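You operate a simulated robot arm through the tools that you are given. There is no shell and no other tool. Be economical: measure what you need, move in short steps, check, and stop when the job is done.

Carry out the task below with a simulated robot arm. There is one attempt and no reset: what you move stays moved.

Task
Seat the red framed lens in the short rail's holder and focus the screen to a crisp bar.
Fine: holder at the 8 cm mark, rail lamp on for it and off afterwards, other lenses and the shutter left alone.

Only the result counts: the job must be done as asked and must still hold three seconds after the hand-in. Knocking over, shifting, dropping, spilling or breaking anything else fails it.

Robot
A 7-joint arm with a two-finger parallel gripper, fixed in place. Base frame: the origin is at the foot of the arm, x ahead of it, y to its left, z up; the work surface is at about z = 0.806. Lengths are in m, angles in degrees, forces in N, time in s.
With the tool pointing down near the work surface it reaches from about 0.24 to 0.68 m from the base axis. Its first joint turns from -66.0 to 66.0 degrees. Payload 2.4 kg.
Tool frame: the origin (TCP) lies between the finger pads and is the grasp point; the fingertips stand 0.03 m ahead of it; z points along the fingers, y is the line along which they close. The gripper opens to 0.094 m. The fingers are 0.028 m wide and 0.01 m thick; the gripper's body (0.05 by 0.096 m) begins 0.055 m behind the TCP.
Orientation is that of the tool frame in the base frame, as a unit quaternion [w, x, y, z]. With the fingers straight down and closing along the base's y, the tool's x points along the base's -x, its y along +y and its z along -z.

Tools
- The arm moves only by the tool play_rows. Its argument "targets" is a list of rows, each an object (a shift or turn left out is 0, a gripper value left out holds the last) with "xyz": the shift along the tool's x, y, z in m, a list of three; "delta_rot": the turn, a rotation vector about the tool's x, y, z in degrees, a list of three; "hand": the finger opening in m, from 0 to 0.094. In form: [{"xyz": [x, y, z], "delta_rot": [rx, ry, rz], "hand": hand}, ...]. A call has 1 to 8 rows; each row shifts and turns the commanded pose from where the row before left it, along the tool's axes as they then stand. Each row takes 0.2 s and may step no farther than 0.05 m and 8.6 degrees from the row before; otherwise, or with a gripper value out of range, the whole call is refused. Where a pose cannot be reached the arm comes as near as it can. A force on the tool above 40 N (or 10 N above the force at the start of the call, whichever is more), or a blocked arm, ends the call early, and 0.2 s more pass. Each finger travels about 0.153 m/s and halts on what it meets, pressing with about 32 N; the grip force reading is that of the motor and also rises with nothing between the fingers. The clock runs only during rows and for 0.2 s after the last one: add rows that do not move to give the fingers time. The reply holds the time, the measured pose of the TCP, the force on the tool along the base axes, the opening and the grip force, in the units named above and with some noise, and new pictures: "show" is both (left out), scene, wrist or none.
- Cameras (640 x 400 px; columns grow to the right, rows downward): "scene" is fixed at [0.0532, 0.4939, 1.4437]; the picture's right is [-0.52, -0.85, 0.00], its down [-0.50, 0.31, -0.81] and it looks along [0.69, -0.42, -0.59] (base axes); focal length 340 px, centre (320, 200). "wrist" rides on the gripper at [0.076, 0.014, -0.102] in the tool frame; the picture's right is [-0.18, 0.98, 0.00], its down [-0.75, -0.14, -0.64] and it looks along [-0.63, -0.12, 0.77] (tool axes); focal length 243 px, centre (320, 200).
- pixel_to_xyz(camera, pixels): there is no depth. For up to 12 entries [column, row, z] of the newest picture of that camera ("zoom" is the newest enlarged one), the place [x, y] in the base frame at which the ray of that pixel passes the height z, good to about 0.003 m. The clock stands still meanwhile.
- inspect(camera, box): a new picture of the part [left, top, right, bottom] of that camera's present view, enlarged. The clock stands still meanwhile.
- close_job(): hands the job in; it is judged then, once.

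Keep the steps short. Do not move on a guess: measure, check each grasp and each placing, and mend mistakes. In all there are 80 turns and 170 pictures (those below and enlarged ones count). Leave the gripper open and the arm clear of the work at the hand-in unless told otherwise, and finish with a single line.

The tools are called after "Request:" by a JSON object that holds its "op" and its "data". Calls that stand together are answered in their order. play_rows: Moves the arm, as the interface text tells. Its arguments: {"type":"object","properties":{"targets":{"type":"array"},"show":{"type":"string","enum":["both","scene","wrist","none"]}},"required":["targets"]} The other tools are called the same way: pixel_to_xyz (camera, pixels) gives the place at which the rays of pixels pass given heights; inspect (camera, box) takes an enlarged picture of a part of a camera's view; close_job () hands the job in.

At the start:

```text
time: 0.0
tool_pos: [0.3868, 0.05, 1.2255]
orientation: [0.0, 0.001, 1.0, -0.001]
contact_force: [0.1, 0.1, 0.1]
finger_gap: 0.094
gripper_force: 0.0
```

scene: 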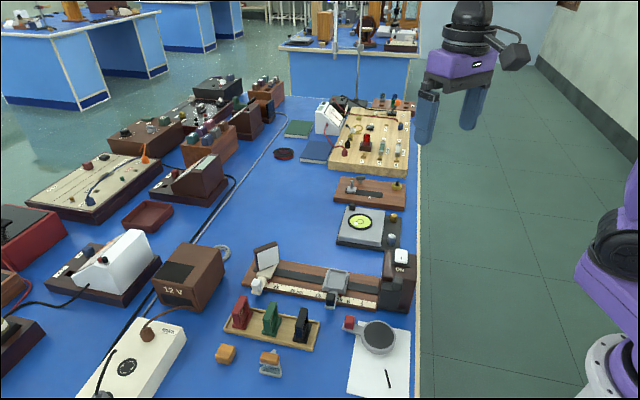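
wrist: 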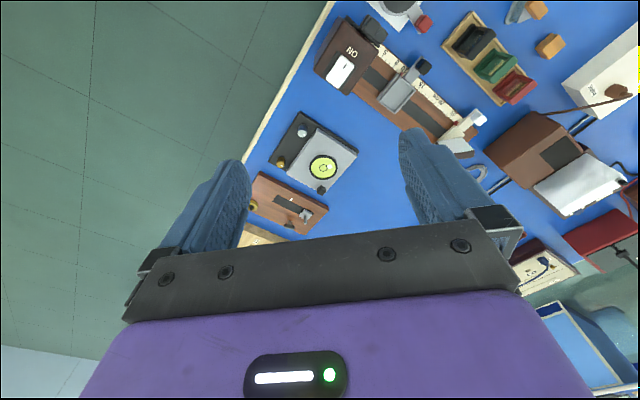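

I see a short rail with a lamp box marked "ON" near (400,275), a holder near (335,285), a screen near (265,260), and a lens tray with red, green and black frames near (272,325). I'll enlarge both areas.

Request:
{"op": "inspect", "data": {"camera": "scene", "box": [220, 230, 430, 360]}}

Request:
{"op": "inspect", "data": {"camera": "wrist", "box": [300, 0, 560, 160]}}

Request:
{"op": "inspect", "data": {"camera": "scene", "box": [320, 80, 440, 250]}}

```text
3.05 times, centred on (325, 295) of scene
```

zoom: 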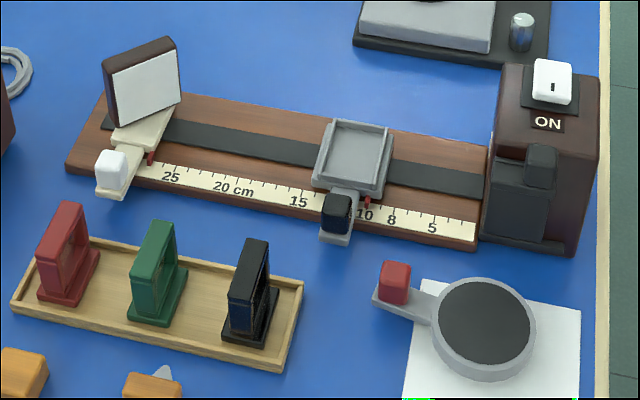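

```text
2.46 times, centred on (430, 80) of wrist
```

zoom: 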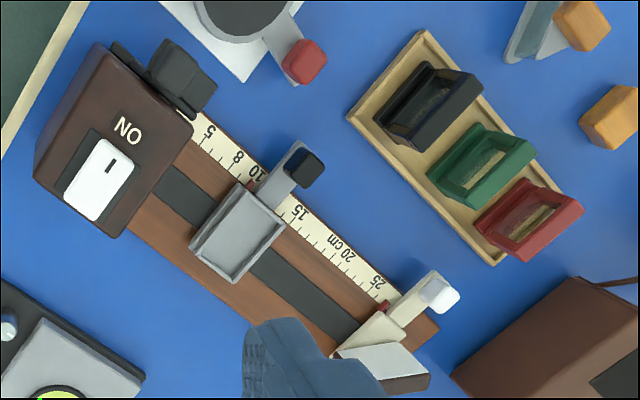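

```text
2.35 times, centred on (380, 165) of scene
```

zoom: 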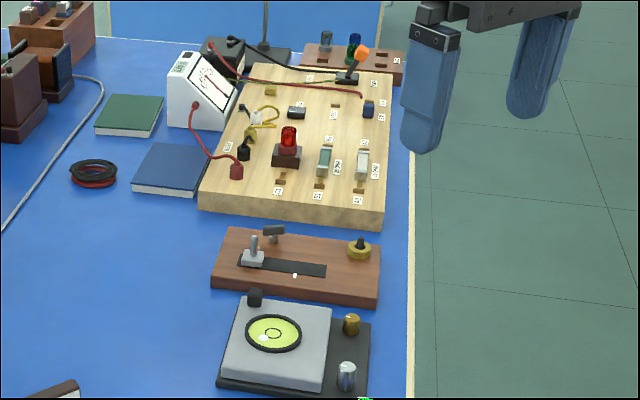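

The holder's red pointer sits near 10–11 cm, the screen near 26 cm, and the lamp rocker is on top of the box. I'll measure rail and tray points roughly before moving above them for a better look.

Request:
{"op": "pixel_to_xyz", "data": {"camera": "scene", "pixels": [[362.7, 299.9, 0.83], [348.9, 297.6, 0.83], [318.4, 291.7, 0.83], [276.8, 284.5, 0.83], [376.8, 312, 0.806], [241.4, 287, 0.806], [240, 315, 0.84], [271, 320, 0.84], [303, 325, 0.84], [335, 298, 0.84], [258, 285, 0.84], [401, 256, 0.9]]}}

```text
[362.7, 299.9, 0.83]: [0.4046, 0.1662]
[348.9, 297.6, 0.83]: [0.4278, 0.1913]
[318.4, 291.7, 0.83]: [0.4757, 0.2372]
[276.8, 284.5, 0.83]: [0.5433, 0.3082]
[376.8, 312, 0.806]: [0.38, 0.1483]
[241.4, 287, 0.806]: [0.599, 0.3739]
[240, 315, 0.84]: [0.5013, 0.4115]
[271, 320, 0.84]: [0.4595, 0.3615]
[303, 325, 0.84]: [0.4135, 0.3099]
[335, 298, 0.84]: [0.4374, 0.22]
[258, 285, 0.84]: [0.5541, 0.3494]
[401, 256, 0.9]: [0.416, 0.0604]
```

The scale checks: the 5 to 25 marks span 0.199 m, so the strip height is about 0.83 and the rail runs about 45.6° in the base frame. I'll move high over the near-left side, then turn the tool 45° for a good wrist view.

Request:
{"op": "play_rows", "data": {"targets": [{"xyz": [0.012, 0.04, 0.013]}, {"xyz": [0.012, 0.04, 0.013]}, {"xyz": [0.012, 0.04, 0.013]}, {"xyz": [0.012, 0.04, 0.013]}, {"xyz": [0.012, 0.04, 0.013]}, {"xyz": [0.012, 0.04, 0.013]}, {"xyz": [0.012, 0.04, 0.013]}, {"xyz": [0.012, 0.04, 0.013]}], "show": "none"}}

Request:
{"op": "play_rows", "data": {"targets": [{"delta_rot": [0, 0, 7.6]}, {"delta_rot": [0, 0, 7.6]}, {"delta_rot": [0, 0, 7.6]}, {"delta_rot": [0, 0, 7.6]}, {"delta_rot": [0, 0, 7.6]}, {"delta_rot": [0, 0, 7.6]}]}}

```text
time: 1.8
tool_pos: [0.2904, 0.3706, 1.1232]
orientation: [0.0, 0.001, 1.0, 0.0]
contact_force: [-0.3, 0.5, 0.0]
finger_gap: 0.0939
gripper_force: 0.0
```

```text
time: 3.2
tool_pos: [0.2901, 0.3703, 1.123]
orientation: [0.0, 0.388, 0.922, 0.0]
contact_force: [0.3, -0.3, 0.3]
finger_gap: 0.0942
gripper_force: 0.1
```

scene: 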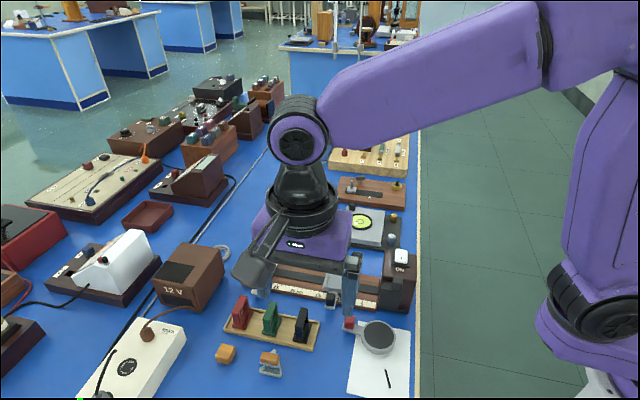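
wrist: 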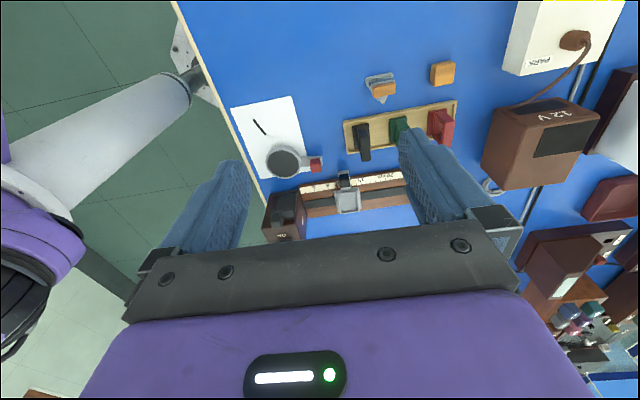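

The holder is in view at (345,195) and the red lens at (440,125); the wrist picture is upside down. I'll enlarge it.

Request:
{"op": "inspect", "data": {"camera": "wrist", "box": [335, 90, 465, 170]}}

Request:
{"op": "inspect", "data": {"camera": "wrist", "box": [250, 150, 410, 250]}}

Request:
{"op": "inspect", "data": {"camera": "scene", "box": [215, 285, 325, 355]}}

Request:
{"op": "inspect", "data": {"camera": "scene", "box": [310, 240, 430, 320]}}

```text
4.92 times, centred on (400, 130) of wrist
```

zoom: 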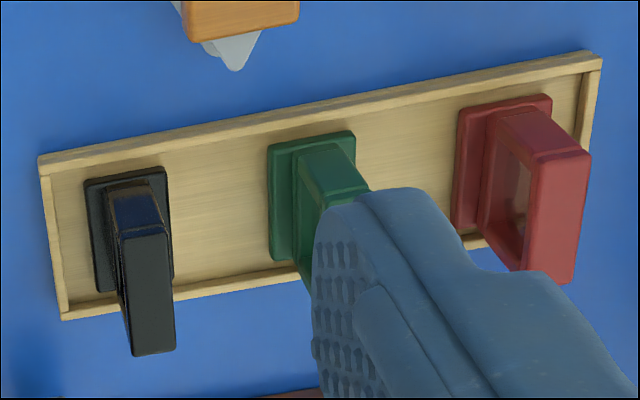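

```text
4.00 times, centred on (330, 200) of wrist
```

zoom: 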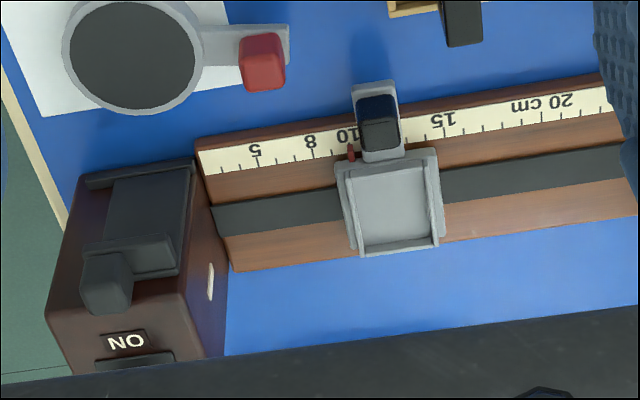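

```text
5.71 times, centred on (270, 320) of scene
```

zoom: 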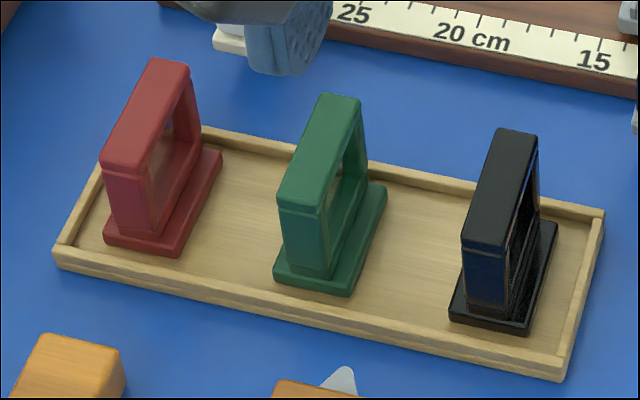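

```text
5.00 times, centred on (370, 280) of scene
```

zoom: 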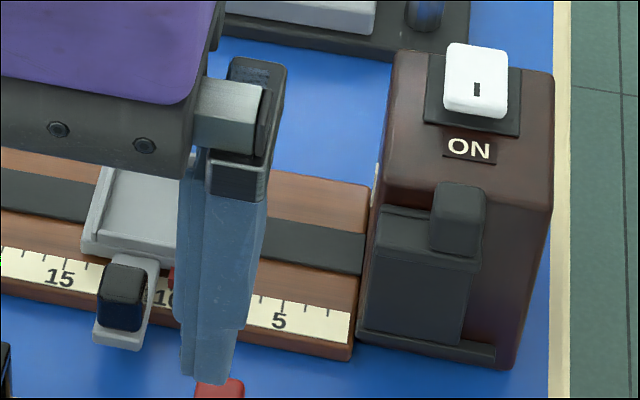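

The red frame is a plate with its broad faces along the tray axis, on a wider foot; the holder has a shallow pocket. The lamp's slit is on the face toward the rail, and the black slide on its side is the shutter. I'll measure the tray, red foot and rail edges from the wrist picture.

Request:
{"op": "pixel_to_xyz", "data": {"camera": "wrist", "pixels": [[343.1, 120.9, 0.82], [456.9, 99.9, 0.82], [428, 111.3, 0.818], [446.3, 108.7, 0.818], [429.5, 136.5, 0.818], [352, 126.3, 0.818], [368.5, 123.5, 0.818], [354.3, 148.3, 0.818], [298.75, 184.25, 0.83], [401.25, 168, 0.83], [308, 217.5, 0.83], [410, 203.75, 0.83]]}}

Request:
{"op": "pixel_to_xyz", "data": {"camera": "wrist", "pixels": [[315, 189.5, 0.83], [328.5, 186.5, 0.83], [361.5, 181.5, 0.83], [338, 188.5, 0.835], [335, 190, 0.84], [359, 187.5, 0.84], [341, 213.5, 0.84], [361, 211, 0.84]]}}

```text
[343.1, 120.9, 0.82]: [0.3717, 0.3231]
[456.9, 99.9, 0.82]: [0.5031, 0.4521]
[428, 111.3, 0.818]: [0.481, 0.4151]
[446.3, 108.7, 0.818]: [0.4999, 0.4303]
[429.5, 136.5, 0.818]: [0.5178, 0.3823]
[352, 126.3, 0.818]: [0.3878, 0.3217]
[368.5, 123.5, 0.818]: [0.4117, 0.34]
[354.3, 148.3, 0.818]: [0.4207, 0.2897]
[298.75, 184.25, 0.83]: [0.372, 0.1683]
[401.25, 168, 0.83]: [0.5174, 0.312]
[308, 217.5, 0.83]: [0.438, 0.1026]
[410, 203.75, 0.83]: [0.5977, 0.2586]
```

```text
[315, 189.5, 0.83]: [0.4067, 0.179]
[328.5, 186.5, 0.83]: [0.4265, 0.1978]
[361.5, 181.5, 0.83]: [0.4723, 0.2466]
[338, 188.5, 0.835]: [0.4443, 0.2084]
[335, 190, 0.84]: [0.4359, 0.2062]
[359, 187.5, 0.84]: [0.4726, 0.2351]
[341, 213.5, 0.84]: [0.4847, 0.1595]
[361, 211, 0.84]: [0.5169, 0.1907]
```

Rail and tray both run at about 44.5°, which matches the tool's present turn. The red foot's centre is near (0.509, 0.406). I'll move above it at z ≈ 1.0 for a closer look.

Request:
{"op": "play_rows", "data": {"targets": [{"xyz": [-0.0213, 0.0303, 0.02]}, {"xyz": [-0.0213, 0.0303, 0.02]}, {"xyz": [-0.0213, 0.0303, 0.02]}, {"xyz": [-0.0213, 0.0303, 0.02]}, {"xyz": [-0.0213, 0.0303, 0.02]}, {"xyz": [-0.0213, 0.0303, 0.02]}, {}]}}

Request:
{"op": "inspect", "data": {"camera": "wrist", "box": [200, 0, 440, 150]}}

Request:
{"op": "inspect", "data": {"camera": "scene", "box": [220, 230, 430, 360]}}

```text
time: 4.8
tool_pos: [0.5089, 0.4051, 1.0018]
orientation: [0.0, 0.387, 0.922, 0.0]
contact_force: [-0.2, 0.5, 0.2]
finger_gap: 0.0938
gripper_force: 0.1
```

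scene: 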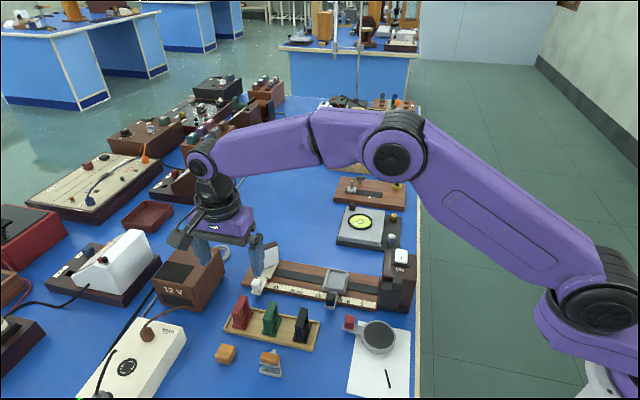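
wrist: 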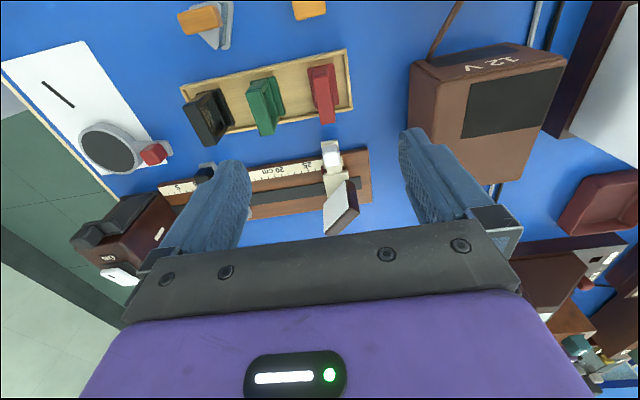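

```text
2.67 times, centred on (320, 75) of wrist
```

zoom: 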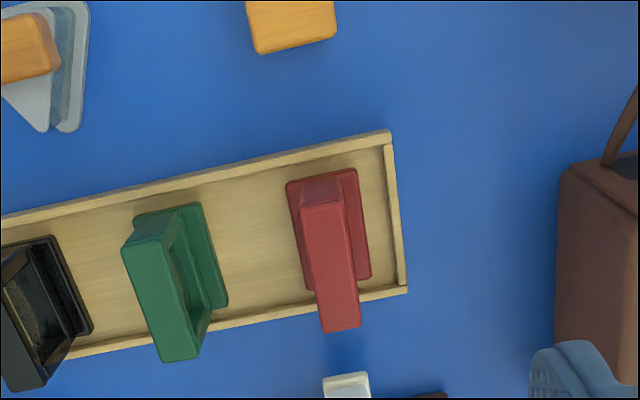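

```text
3.05 times, centred on (325, 295) of scene
```

zoom: 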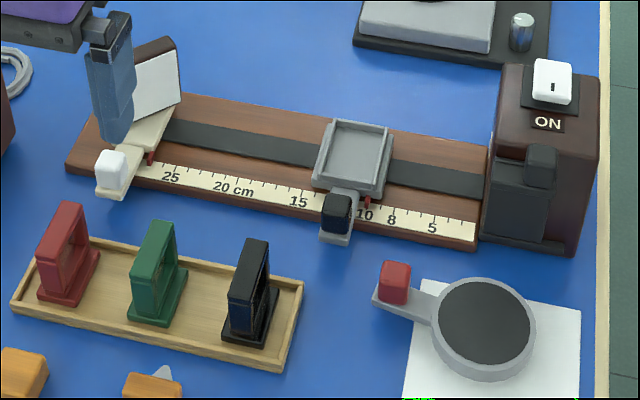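

Now I'll triangulate the red frame's top centre from both cameras (wrist (324,100.5), scene (239.7,304.8)), plus its foot and the top's corners.

Request:
{"op": "pixel_to_xyz", "data": {"camera": "wrist", "pixels": [[324.1, 100.5, 0.86], [324.1, 100.5, 0.87], [324.1, 100.5, 0.88], [323.7, 86.2, 0.82], [313.6, 78.7, 0.87], [330.5, 76.8, 0.87], [334.2, 121.8, 0.87], [319.3, 124.4, 0.87], [307.6, 68.6, 0.82], [333.5, 63, 0.82], [339.1, 104.2, 0.82], [314.4, 108.7, 0.82]]}}

Request:
{"op": "pixel_to_xyz", "data": {"camera": "scene", "pixels": [[239.7, 304.8, 0.86], [239.7, 304.8, 0.87], [239.7, 304.8, 0.88]]}}

```text
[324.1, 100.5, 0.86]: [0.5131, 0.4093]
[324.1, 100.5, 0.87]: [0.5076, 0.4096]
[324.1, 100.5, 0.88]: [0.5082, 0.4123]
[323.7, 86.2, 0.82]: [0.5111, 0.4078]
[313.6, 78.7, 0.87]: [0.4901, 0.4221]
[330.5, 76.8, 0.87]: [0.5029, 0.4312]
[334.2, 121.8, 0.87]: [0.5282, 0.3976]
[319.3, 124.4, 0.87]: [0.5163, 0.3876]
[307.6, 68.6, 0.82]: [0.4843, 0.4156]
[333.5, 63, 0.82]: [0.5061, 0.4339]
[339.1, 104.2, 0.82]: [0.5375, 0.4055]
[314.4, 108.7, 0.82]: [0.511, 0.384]
```

```text
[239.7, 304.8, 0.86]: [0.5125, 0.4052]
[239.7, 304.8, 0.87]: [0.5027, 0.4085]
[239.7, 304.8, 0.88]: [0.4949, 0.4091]
```

Top of the red frame is at z ≈ 0.865, centre ≈ (0.510, 0.408), thickness ≈ 15 mm. I'll close to 0.05 and descend part way, then check alignment.

Request:
{"op": "play_rows", "data": {"targets": [{"xyz": [0.0015, 0.0028, 0.02], "hand": 0.05}, {"xyz": [0, 0, 0.03]}, {"xyz": [0, 0, 0.03]}, {"xyz": [0, 0, 0.015]}, {}]}}

Request:
{"op": "inspect", "data": {"camera": "wrist", "box": [220, 60, 420, 185]}}

Request:
{"op": "inspect", "data": {"camera": "scene", "box": [190, 250, 330, 340]}}

```text
time: 6.0
tool_pos: [0.5109, 0.4083, 0.9062]
orientation: [0.0, 0.387, 0.922, 0.0]
contact_force: [-0.2, 0.7, 0.0]
finger_gap: 0.05
gripper_force: 0.2
```

scene: 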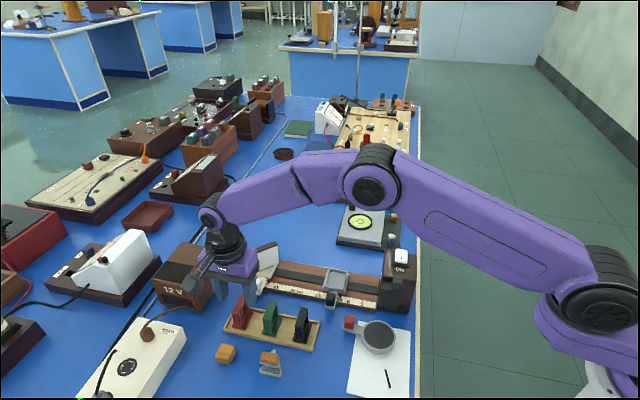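
wrist: 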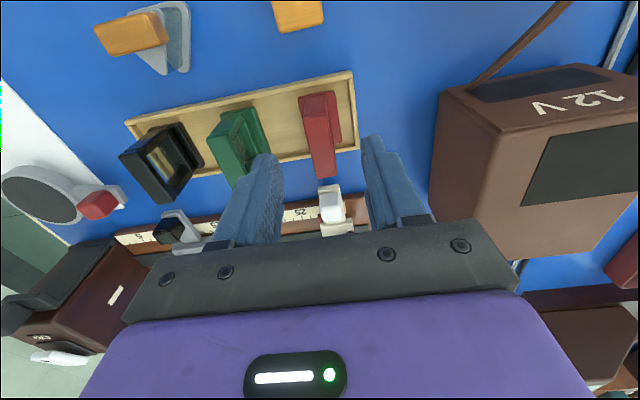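

```text
3.20 times, centred on (320, 122) of wrist
```

zoom: 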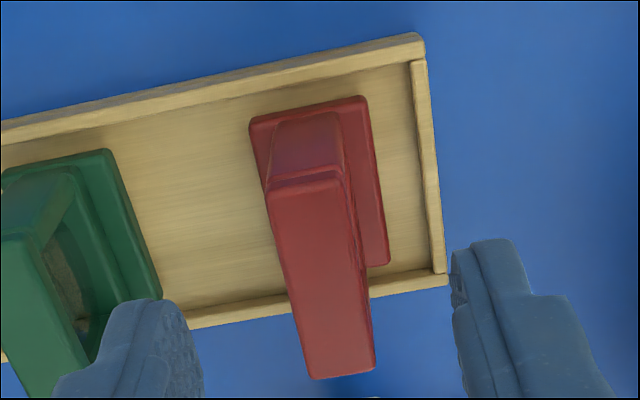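

```text
4.44 times, centred on (260, 295) of scene
```

zoom: 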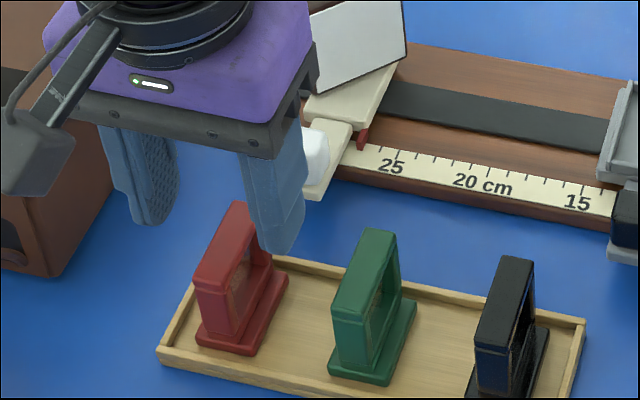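

I'll check the clearance to the 12 V box by triangulating its near top corner (wrist (500,132), scene about (197,290)), and re-check the red top centre.

Request:
{"op": "pixel_to_xyz", "data": {"camera": "wrist", "pixels": [[500, 132, 0.86], [500, 132, 0.88], [500, 132, 0.9], [432, 180, 0.806], [304.5, 118, 0.865], [325.5, 118, 0.865], [318, 179, 0.865], [337, 175, 0.865], [319, 147, 0.865]]}}

Request:
{"op": "inspect", "data": {"camera": "scene", "box": [140, 220, 260, 320]}}

```text
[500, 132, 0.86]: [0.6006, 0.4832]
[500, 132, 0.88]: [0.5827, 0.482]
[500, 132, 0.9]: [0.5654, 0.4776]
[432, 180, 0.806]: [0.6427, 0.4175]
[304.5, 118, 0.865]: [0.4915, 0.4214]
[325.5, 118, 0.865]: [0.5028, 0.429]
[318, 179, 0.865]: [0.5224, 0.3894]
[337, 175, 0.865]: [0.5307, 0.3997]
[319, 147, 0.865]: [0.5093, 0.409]
```

```text
4.00 times, centred on (200, 270) of scene
```

zoom: 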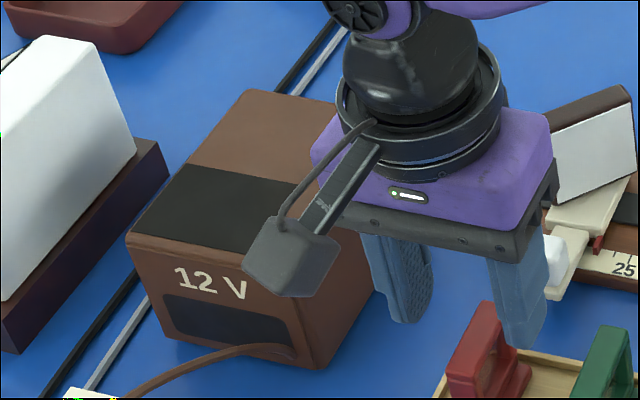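

The box corner is about 97 mm along the tray axis, so it is clear. The red centre agrees within 2 mm. I'll descend to z ≈ 0.860.

Request:
{"op": "play_rows", "data": {"targets": [{"xyz": [0, 0.001, 0.016]}, {"xyz": [0, 0, 0.015]}, {"xyz": [0, 0, 0.015]}, {}]}}

Request:
{"op": "inspect", "data": {"camera": "scene", "box": [200, 260, 300, 340]}}

Request:
{"op": "inspect", "data": {"camera": "wrist", "box": [240, 100, 400, 240]}}

```text
time: 7.0
tool_pos: [0.5104, 0.409, 0.8608]
orientation: [0.0, 0.388, 0.922, 0.0]
contact_force: [0.6, 0.2, 0.3]
finger_gap: 0.0501
gripper_force: 0.0
```

scene: 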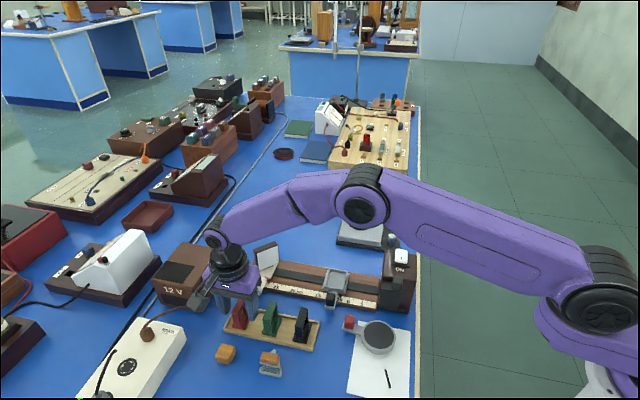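
wrist: 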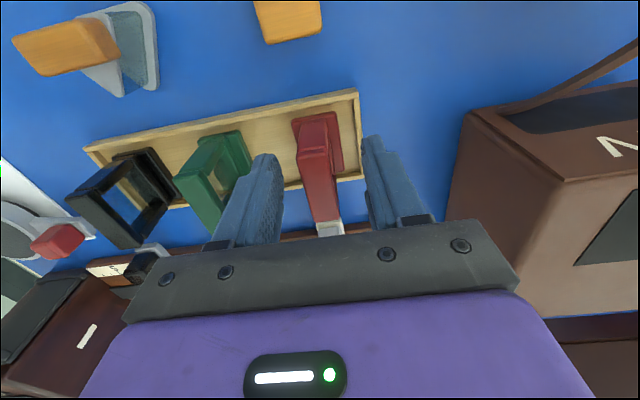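

```text
5.00 times, centred on (250, 300) of scene
```

zoom: 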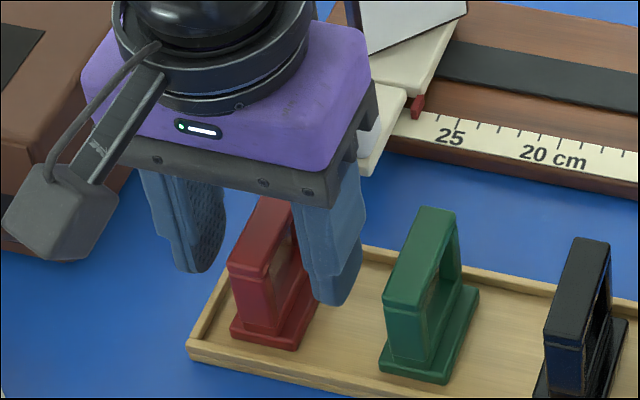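

```text
2.86 times, centred on (320, 170) of wrist
```

zoom: 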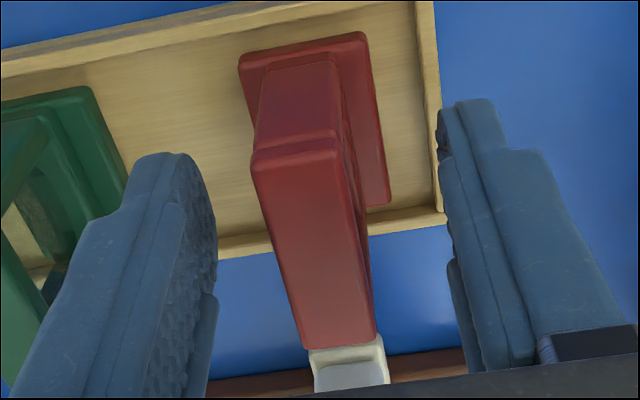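

The frame's top appears slightly above the expected picture point, so I'll check its height again by re-triangulating from this view before closing.

Request:
{"op": "pixel_to_xyz", "data": {"camera": "zoom", "pixels": [[252, 163, 0.85], [338, 148, 0.85], [375, 335, 0.85], [303, 347, 0.85], [252, 163, 0.865], [338, 148, 0.865], [375, 335, 0.865], [303, 347, 0.865]]}}

```text
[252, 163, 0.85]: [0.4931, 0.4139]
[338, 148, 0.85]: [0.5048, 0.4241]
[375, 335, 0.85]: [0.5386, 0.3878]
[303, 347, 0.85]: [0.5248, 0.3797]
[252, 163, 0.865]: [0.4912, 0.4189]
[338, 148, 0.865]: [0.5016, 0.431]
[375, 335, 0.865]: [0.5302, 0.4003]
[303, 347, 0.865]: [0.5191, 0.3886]
```

At z = 0.865 the centre comes out (0.5105, 0.4097), right under the TCP. I'll close the fingers.

Request:
{"op": "play_rows", "data": {"targets": [{"hand": 0.03}, {"hand": 0.02}, {"hand": 0.01}, {"hand": 0.008}, {}], "show": "none"}}

```text
time: 8.2
tool_pos: [0.5114, 0.4091, 0.8626]
orientation: [0.001, 0.387, 0.922, -0.001]
contact_force: [-0.1, 0.2, 1.0]
finger_gap: 0.0193
gripper_force: 32.1
```

It stopped at 0.0193 with 32 N, so the frame is gripped. I'll lift it.

Request:
{"op": "play_rows", "data": {"targets": [{"xyz": [0, 0, -0.01]}, {"xyz": [0, 0, -0.03]}, {"xyz": [0, 0, -0.04]}, {"xyz": [0, 0, -0.03]}, {}]}}

Request:
{"op": "inspect", "data": {"camera": "scene", "box": [200, 220, 420, 340]}}

Request:
{"op": "inspect", "data": {"camera": "wrist", "box": [220, 60, 420, 240]}}

```text
time: 9.4
tool_pos: [0.5113, 0.4111, 0.97]
orientation: [0.0, 0.387, 0.922, -0.001]
contact_force: [0.2, 0.5, -0.6]
finger_gap: 0.0195
gripper_force: 32.3
```

scene: 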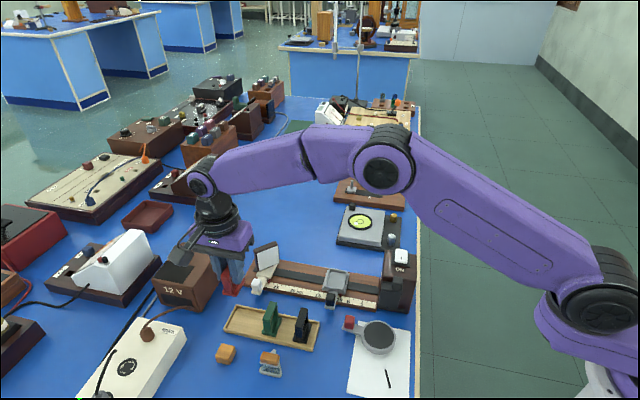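
wrist: 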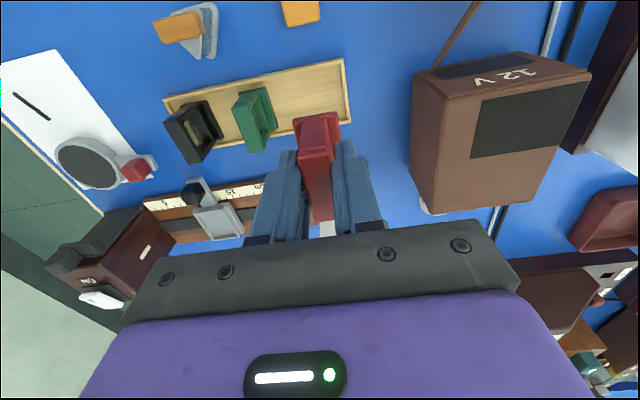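

```text
2.91 times, centred on (310, 280) of scene
```

zoom: 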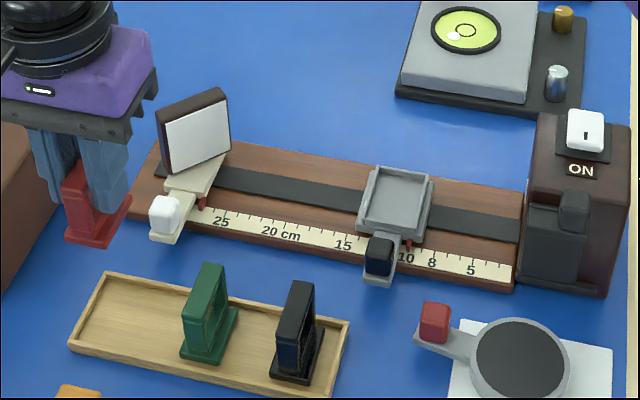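

```text
2.22 times, centred on (320, 150) of wrist
```

zoom: 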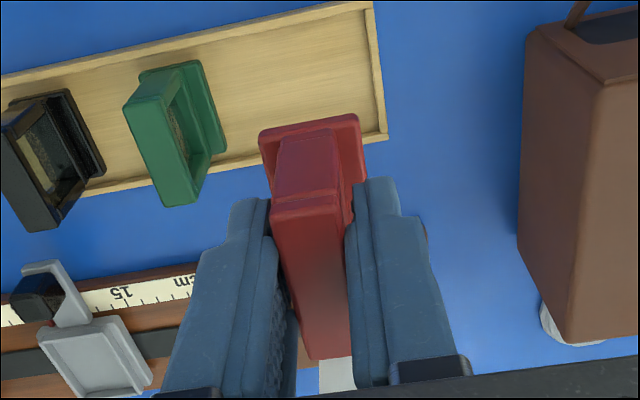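

The red lens is held and upright, and the other lenses are unmoved. Next I'll carry it above the holder at z ≈ 1.0 and look.

Request:
{"op": "play_rows", "data": {"targets": [{"xyz": [0, 0, -0.03]}, {"xyz": [-0.0214, -0.0289, 0]}, {"xyz": [-0.0214, -0.0289, 0]}, {"xyz": [-0.0214, -0.0289, 0]}, {"xyz": [-0.0214, -0.0289, 0]}, {"xyz": [-0.0214, -0.0289, 0]}, {"xyz": [-0.0214, -0.0289, 0]}, {}]}}

Request:
{"op": "inspect", "data": {"camera": "wrist", "box": [220, 20, 420, 145]}}

Request:
{"op": "inspect", "data": {"camera": "scene", "box": [300, 250, 380, 315]}}

```text
time: 11.2
tool_pos: [0.4762, 0.1971, 1.0011]
orientation: [0.0, 0.387, 0.922, 0.0]
contact_force: [0.5, -0.2, -0.3]
finger_gap: 0.0194
gripper_force: 32.1
```

scene: 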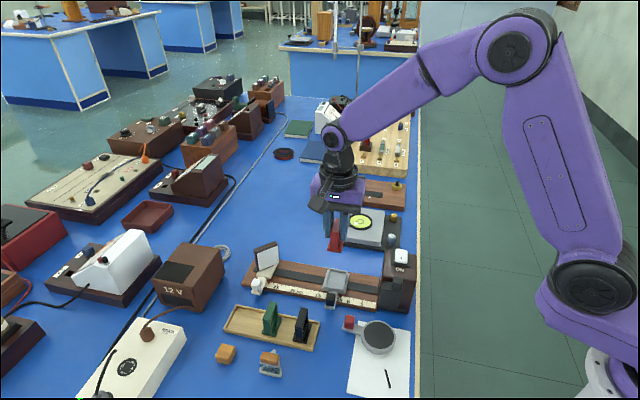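
wrist: 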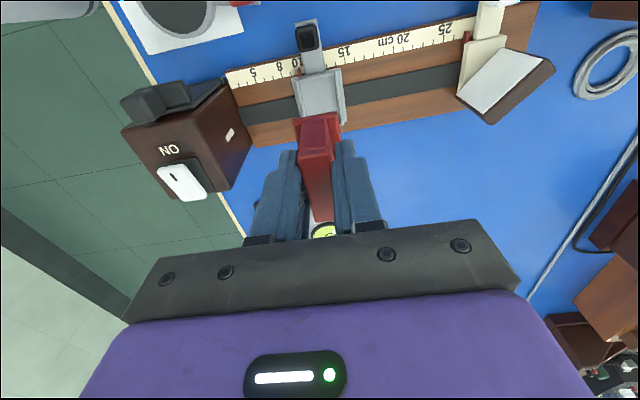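

```text
3.20 times, centred on (320, 82) of wrist
```

zoom: 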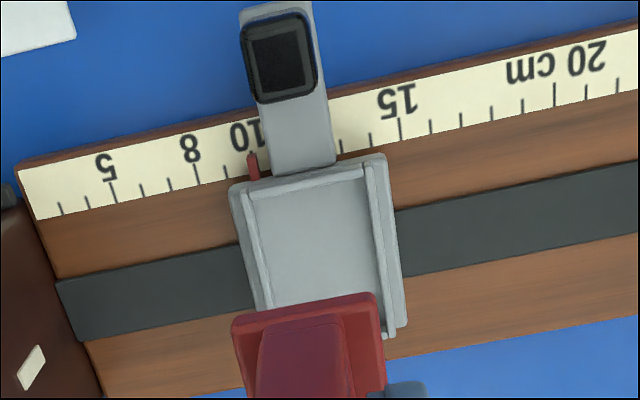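

```text
6.15 times, centred on (340, 282) of scene
```

zoom: 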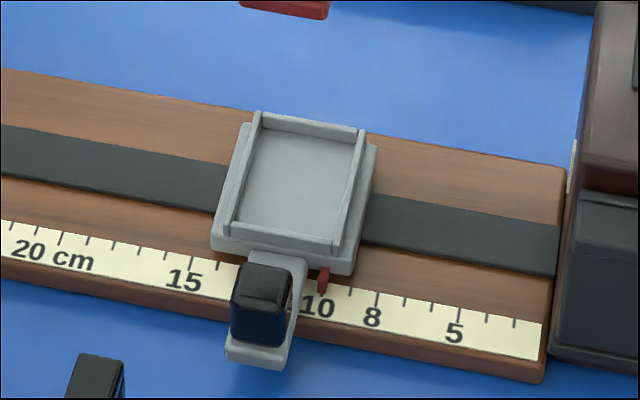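

The pointer reads 10.0 on the strip now; the pocket has low walls on all four sides. I'll triangulate the pocket's rim corners from both pictures.

Request:
{"op": "pixel_to_xyz", "data": {"camera": "wrist", "pixels": [[297.5, 79.4, 0.835], [297.5, 79.4, 0.845], [334.4, 72.2, 0.835], [334.4, 72.2, 0.845], [281, 71.5, 0.828], [345, 60, 0.828]]}}

Request:
{"op": "pixel_to_xyz", "data": {"camera": "scene", "pixels": [[325.5, 287.7, 0.835], [325.5, 287.7, 0.845], [342.6, 289.5, 0.835], [342.6, 289.5, 0.845], [329.8, 268.4, 0.835], [329.8, 268.4, 0.845], [347, 271.4, 0.835], [347, 271.4, 0.845]]}}

```text
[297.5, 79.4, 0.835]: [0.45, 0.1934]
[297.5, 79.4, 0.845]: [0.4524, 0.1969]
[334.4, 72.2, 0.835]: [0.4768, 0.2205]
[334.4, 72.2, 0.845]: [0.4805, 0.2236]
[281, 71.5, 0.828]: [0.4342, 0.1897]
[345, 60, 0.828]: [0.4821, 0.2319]
```

```text
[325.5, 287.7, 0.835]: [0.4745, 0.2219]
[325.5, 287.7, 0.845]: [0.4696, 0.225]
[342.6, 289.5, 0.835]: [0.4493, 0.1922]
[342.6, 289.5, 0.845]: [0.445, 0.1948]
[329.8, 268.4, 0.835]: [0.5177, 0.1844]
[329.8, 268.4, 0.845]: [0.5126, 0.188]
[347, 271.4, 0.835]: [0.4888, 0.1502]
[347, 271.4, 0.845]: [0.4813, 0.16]
```

Pocket rim is at z ≈ 0.835, pocket centre ≈ (0.483, 0.187). Now I'll measure where the held foot lies relative to the TCP.

Request:
{"op": "inspect", "data": {"camera": "wrist", "box": [270, 90, 370, 240]}}

Request:
{"op": "inspect", "data": {"camera": "scene", "box": [305, 195, 370, 255]}}

Request:
{"op": "pixel_to_xyz", "data": {"camera": "wrist", "pixels": [[292.5, 120.6, 0.96], [337.2, 111.6, 0.96], [292.5, 120.6, 0.955], [337.2, 111.6, 0.955]]}}

```text
2.67 times, centred on (320, 165) of wrist
```

zoom: 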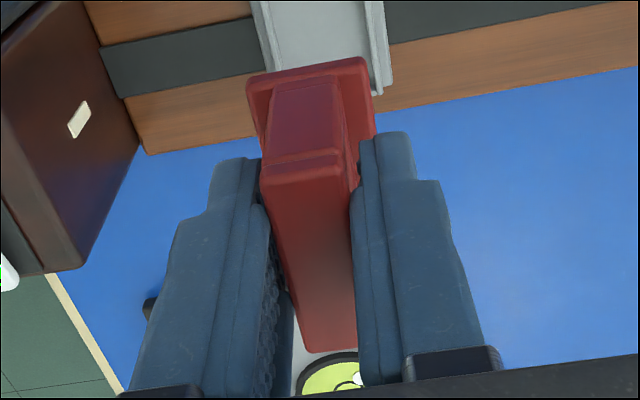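

```text
6.67 times, centred on (338, 225) of scene
```

zoom: 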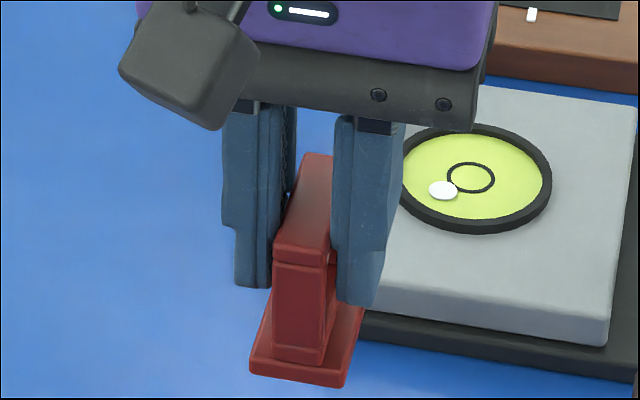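

```text
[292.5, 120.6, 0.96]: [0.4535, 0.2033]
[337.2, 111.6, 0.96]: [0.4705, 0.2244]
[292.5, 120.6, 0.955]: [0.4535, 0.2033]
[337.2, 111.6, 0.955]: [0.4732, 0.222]
```

The foot is about 27 × 42 mm and nearly centred on the TCP. I'll pin the pocket's back rim corner and rail centre line from the wrist view too.

Request:
{"op": "pixel_to_xyz", "data": {"camera": "wrist", "pixels": [[241.9, 116.9, 0.83], [345, 96.6, 0.83], [340.9, 125.3, 0.835], [334.4, 72.2, 0.835], [297.5, 79.4, 0.835], [300, 85, 0.832], [333, 78, 0.832]]}}

Request:
{"op": "pixel_to_xyz", "data": {"camera": "scene", "pixels": [[331.6, 271.6, 0.832], [345.7, 274.4, 0.832], [341.6, 288.5, 0.832], [326.5, 286.6, 0.832]]}}

```text
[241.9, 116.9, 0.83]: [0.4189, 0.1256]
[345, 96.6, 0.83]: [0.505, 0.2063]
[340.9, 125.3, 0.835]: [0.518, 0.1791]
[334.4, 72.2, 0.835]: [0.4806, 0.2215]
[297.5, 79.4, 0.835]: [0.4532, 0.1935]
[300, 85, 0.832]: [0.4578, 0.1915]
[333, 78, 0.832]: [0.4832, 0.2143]
```

```text
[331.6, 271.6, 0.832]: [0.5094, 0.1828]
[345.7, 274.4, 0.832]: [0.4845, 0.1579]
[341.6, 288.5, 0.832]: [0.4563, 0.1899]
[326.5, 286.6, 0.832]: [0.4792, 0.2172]
```

Both views give pocket centre ≈ (0.483, 0.188), on the rail's centre line. I'll shift there and descend until the foot is about 1 cm above the rim.

Request:
{"op": "play_rows", "data": {"targets": [{"xyz": [-0.0116, -0.002, 0.02]}, {"xyz": [0, 0, 0.03]}, {"xyz": [0, 0, 0.03]}, {"xyz": [0, 0, 0.02]}, {}]}}

Request:
{"op": "inspect", "data": {"camera": "wrist", "box": [240, 60, 400, 160]}}

Request:
{"op": "inspect", "data": {"camera": "scene", "box": [300, 230, 380, 310]}}

```text
time: 12.4
tool_pos: [0.4852, 0.1868, 0.9008]
orientation: [0.0, 0.388, 0.922, 0.001]
contact_force: [-0.4, -0.2, -0.4]
finger_gap: 0.0195
gripper_force: 32.2
```

scene: 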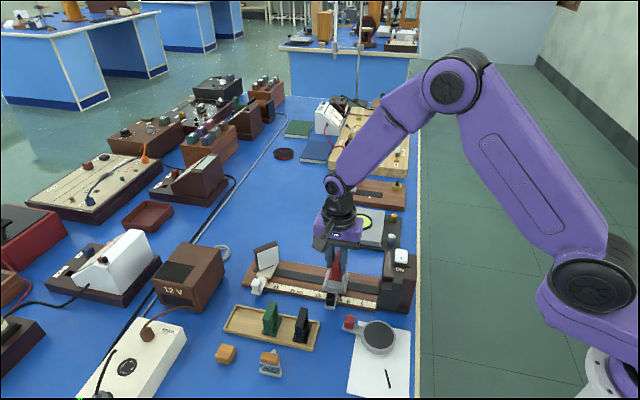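
wrist: 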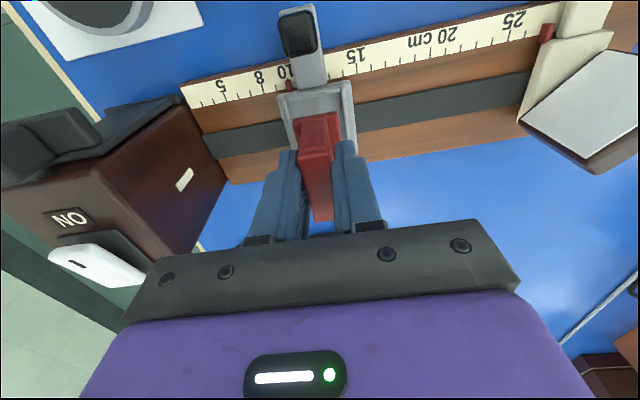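

```text
4.00 times, centred on (320, 110) of wrist
```

zoom: 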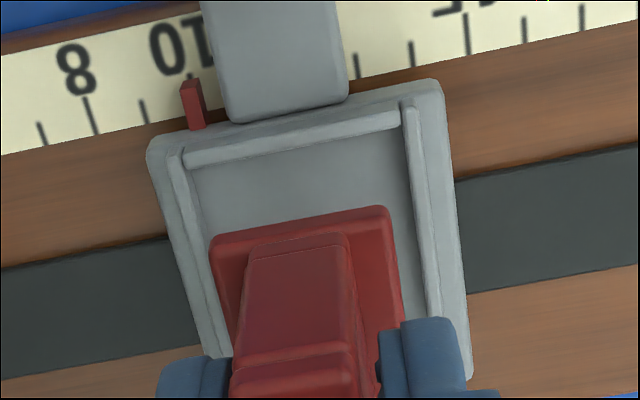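

```text
5.00 times, centred on (340, 270) of scene
```

zoom: 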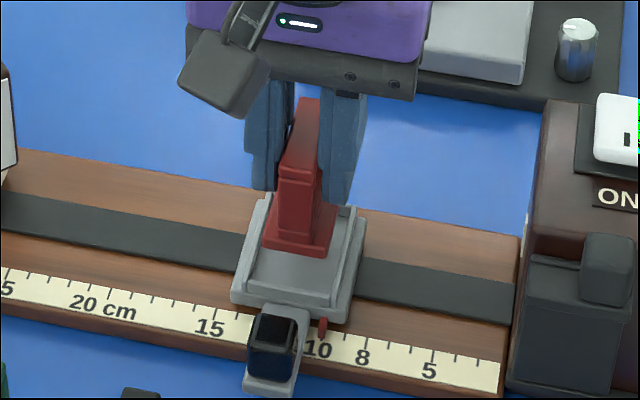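

The foot hangs above the pocket within its side walls. I'll measure the foot's front edge and the pocket's inner front edge from this nearer view.

Request:
{"op": "pixel_to_xyz", "data": {"camera": "zoom", "pixels": [[320, 200, 0.83]]}}

Request:
{"op": "pixel_to_xyz", "data": {"camera": "wrist", "pixels": [[292.5, 119.3, 0.859], [337, 111.8, 0.859], [287.5, 101.3, 0.832], [340.5, 91.5, 0.832], [286, 100, 0.836], [341, 87, 0.836], [346.5, 137.5, 0.836], [293.75, 150, 0.836], [289, 81, 0.83], [302, 90, 0.83]]}}

```text
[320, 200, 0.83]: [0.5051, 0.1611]
```

```text
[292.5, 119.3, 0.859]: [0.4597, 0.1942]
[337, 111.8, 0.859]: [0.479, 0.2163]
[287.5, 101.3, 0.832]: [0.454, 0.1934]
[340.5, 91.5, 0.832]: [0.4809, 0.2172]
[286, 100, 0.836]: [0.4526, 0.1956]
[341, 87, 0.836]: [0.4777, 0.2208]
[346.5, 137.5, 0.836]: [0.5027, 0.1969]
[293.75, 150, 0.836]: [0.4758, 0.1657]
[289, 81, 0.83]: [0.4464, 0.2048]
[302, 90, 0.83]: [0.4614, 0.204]
```

Foot front edge is ~1.3 mm inside the pocket's front wall and ~1.3 mm to the screen side of centre. I'll shift 1 mm back and descend about 10 mm, then look again.

Request:
{"op": "play_rows", "data": {"targets": [{"xyz": [0, -0.001, 0.006]}, {"xyz": [0, 0, 0.005]}, {}], "show": "none"}}

Request:
{"op": "inspect", "data": {"camera": "wrist", "box": [260, 70, 380, 145]}}

Request:
{"op": "inspect", "data": {"camera": "scene", "box": [315, 260, 365, 300]}}

```text
time: 13.2
tool_pos: [0.4847, 0.1847, 0.8909]
orientation: [0.0, 0.387, 0.922, -0.001]
contact_force: [0.2, -0.1, -0.8]
finger_gap: 0.0197
gripper_force: 31.6
```

```text
5.33 times, centred on (320, 108) of wrist
```

zoom: 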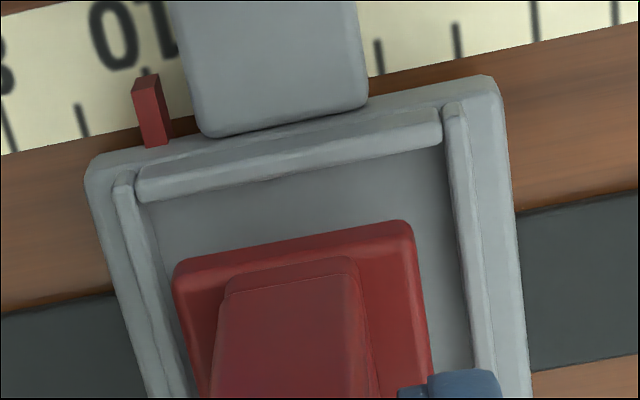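

```text
10.00 times, centred on (340, 280) of scene
```

zoom: 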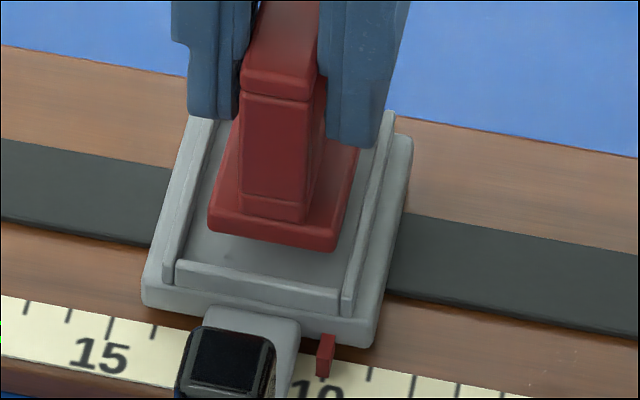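

The foot is almost over the pocket. To be sure fore-and-aft, I'll triangulate the foot's front top corners and the pocket walls in this view.

Request:
{"op": "pixel_to_xyz", "data": {"camera": "scene", "pixels": [[329.1, 281.5, 0.844], [329.1, 281.5, 0.85], [341.6, 283.7, 0.844], [341.6, 283.7, 0.85], [326, 286.3, 0.836], [342, 289, 0.836], [328.8, 283.6, 0.84], [328.8, 283.6, 0.845]]}}

Request:
{"op": "pixel_to_xyz", "data": {"camera": "wrist", "pixels": [[337.3, 111.6, 0.844], [337.3, 111.6, 0.85], [293.3, 118.8, 0.844], [293.3, 118.8, 0.85], [286.5, 108, 0.836], [342.7, 96.8, 0.836]]}}

```text
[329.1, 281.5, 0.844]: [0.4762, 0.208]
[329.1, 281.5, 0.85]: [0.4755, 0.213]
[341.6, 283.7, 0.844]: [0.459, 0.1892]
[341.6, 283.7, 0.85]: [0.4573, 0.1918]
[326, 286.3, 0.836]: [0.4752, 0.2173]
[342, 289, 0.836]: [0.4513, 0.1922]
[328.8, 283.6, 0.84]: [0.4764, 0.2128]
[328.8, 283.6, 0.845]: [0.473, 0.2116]
```

```text
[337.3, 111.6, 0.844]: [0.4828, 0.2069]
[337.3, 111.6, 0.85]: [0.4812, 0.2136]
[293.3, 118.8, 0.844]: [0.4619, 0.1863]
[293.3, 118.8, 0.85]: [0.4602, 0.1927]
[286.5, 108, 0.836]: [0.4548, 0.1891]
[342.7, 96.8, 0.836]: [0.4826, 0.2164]
```

Averaging the estimates, the foot sits about 2 mm too far back and about 1 mm toward the lamp. I'll correct by (+2 mm x, +1 mm y) and lower in small steps, watching force.

Request:
{"op": "play_rows", "data": {"targets": [{"xyz": [0.002, 0.001, 0]}, {"xyz": [0, 0, 0.003]}, {}], "show": "none"}}

Request:
{"op": "inspect", "data": {"camera": "scene", "box": [315, 260, 365, 300]}}

Request:
{"op": "inspect", "data": {"camera": "wrist", "box": [260, 70, 380, 145]}}

```text
time: 14.0
tool_pos: [0.4826, 0.188, 0.8864]
orientation: [0.0, 0.388, 0.922, 0.0]
contact_force: [-0.1, 0.3, -0.8]
finger_gap: 0.0197
gripper_force: 32.3
```

```text
10.00 times, centred on (340, 280) of scene
```

zoom: 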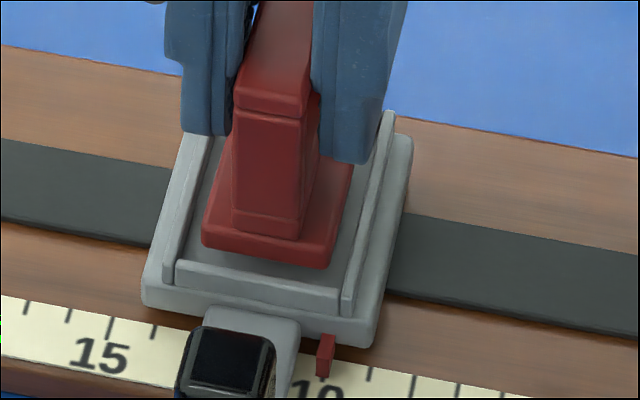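

```text
5.33 times, centred on (320, 108) of wrist
```

zoom: 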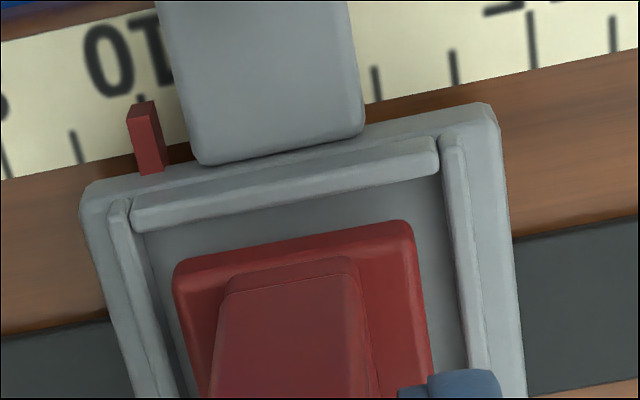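

Still free (force ≈ 0), and the foot is well inside the walls. I'll lower 3 mm more and read the force.

Request:
{"op": "play_rows", "data": {"targets": [{"xyz": [0, 0, 0.0015]}, {"xyz": [0, 0, 0.0015]}, {}], "show": "none"}}

Request:
{"op": "inspect", "data": {"camera": "scene", "box": [315, 260, 365, 300]}}

```text
time: 14.8
tool_pos: [0.4832, 0.1887, 0.8834]
orientation: [0.0, 0.388, 0.922, 0.0]
contact_force: [1.0, 0.2, -0.5]
finger_gap: 0.0197
gripper_force: 31.7
```

```text
10.00 times, centred on (340, 280) of scene
```

zoom: 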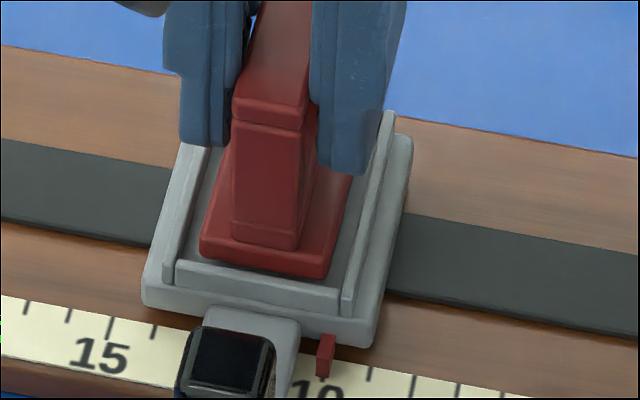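

No contact yet, foot front edge at zoom (200,255)-(325,278), just behind the front wall. Lower 2 mm further.

Request:
{"op": "play_rows", "data": {"targets": [{"xyz": [0, 0, 0.001]}, {"xyz": [0, 0, 0.001]}, {}], "show": "none"}}

Request:
{"op": "inspect", "data": {"camera": "scene", "box": [315, 260, 365, 300]}}

```text
time: 15.6
tool_pos: [0.4813, 0.1881, 0.8828]
orientation: [0.0, 0.388, 0.922, 0.0]
contact_force: [-0.5, 0.8, -0.6]
finger_gap: 0.0196
gripper_force: 32.0
```

```text
10.00 times, centred on (340, 280) of scene
```

zoom: 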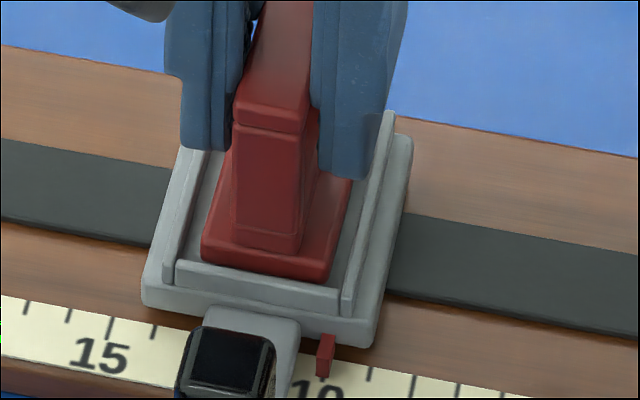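

The foot edge moved very little; it may be near the floor. Another 1.5 mm with force check.

Request:
{"op": "play_rows", "data": {"targets": [{"xyz": [0, 0, 0.0015]}, {}, {}], "show": "none"}}

Request:
{"op": "inspect", "data": {"camera": "scene", "box": [315, 260, 365, 300]}}

```text
time: 16.4
tool_pos: [0.4829, 0.1883, 0.8809]
orientation: [0.001, 0.387, 0.922, 0.001]
contact_force: [-0.1, -0.3, -0.7]
finger_gap: 0.0197
gripper_force: 32.0
```

```text
10.00 times, centred on (340, 280) of scene
```

zoom: 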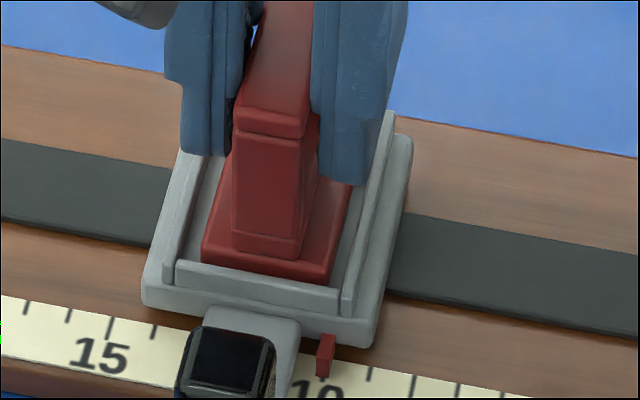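

The front wall now hides the foot's bottom edge, so it is inside the pocket. Lower on in 1 mm rows until contact.

Request:
{"op": "play_rows", "data": {"targets": [{"xyz": [0, 0, 0.001]}, {"xyz": [0, 0, 0.001]}, {}], "show": "none"}}

Request:
{"op": "inspect", "data": {"camera": "scene", "box": [315, 260, 365, 300]}}

```text
time: 17.2
tool_pos: [0.483, 0.1884, 0.8809]
orientation: [0.001, 0.388, 0.922, 0.001]
contact_force: [-6.0, -2.7, 27.5]
finger_gap: 0.0196
gripper_force: 31.5
```

```text
10.00 times, centred on (340, 280) of scene
```

zoom: 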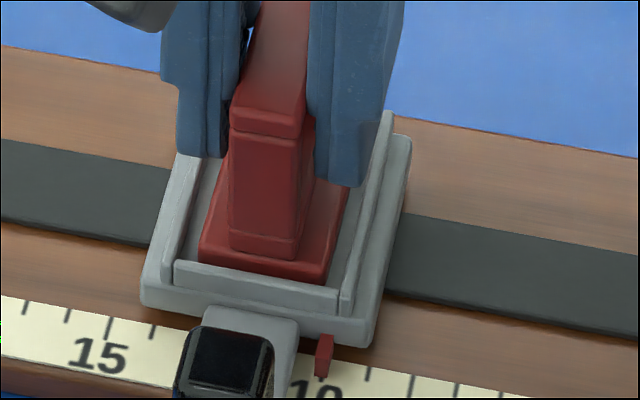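

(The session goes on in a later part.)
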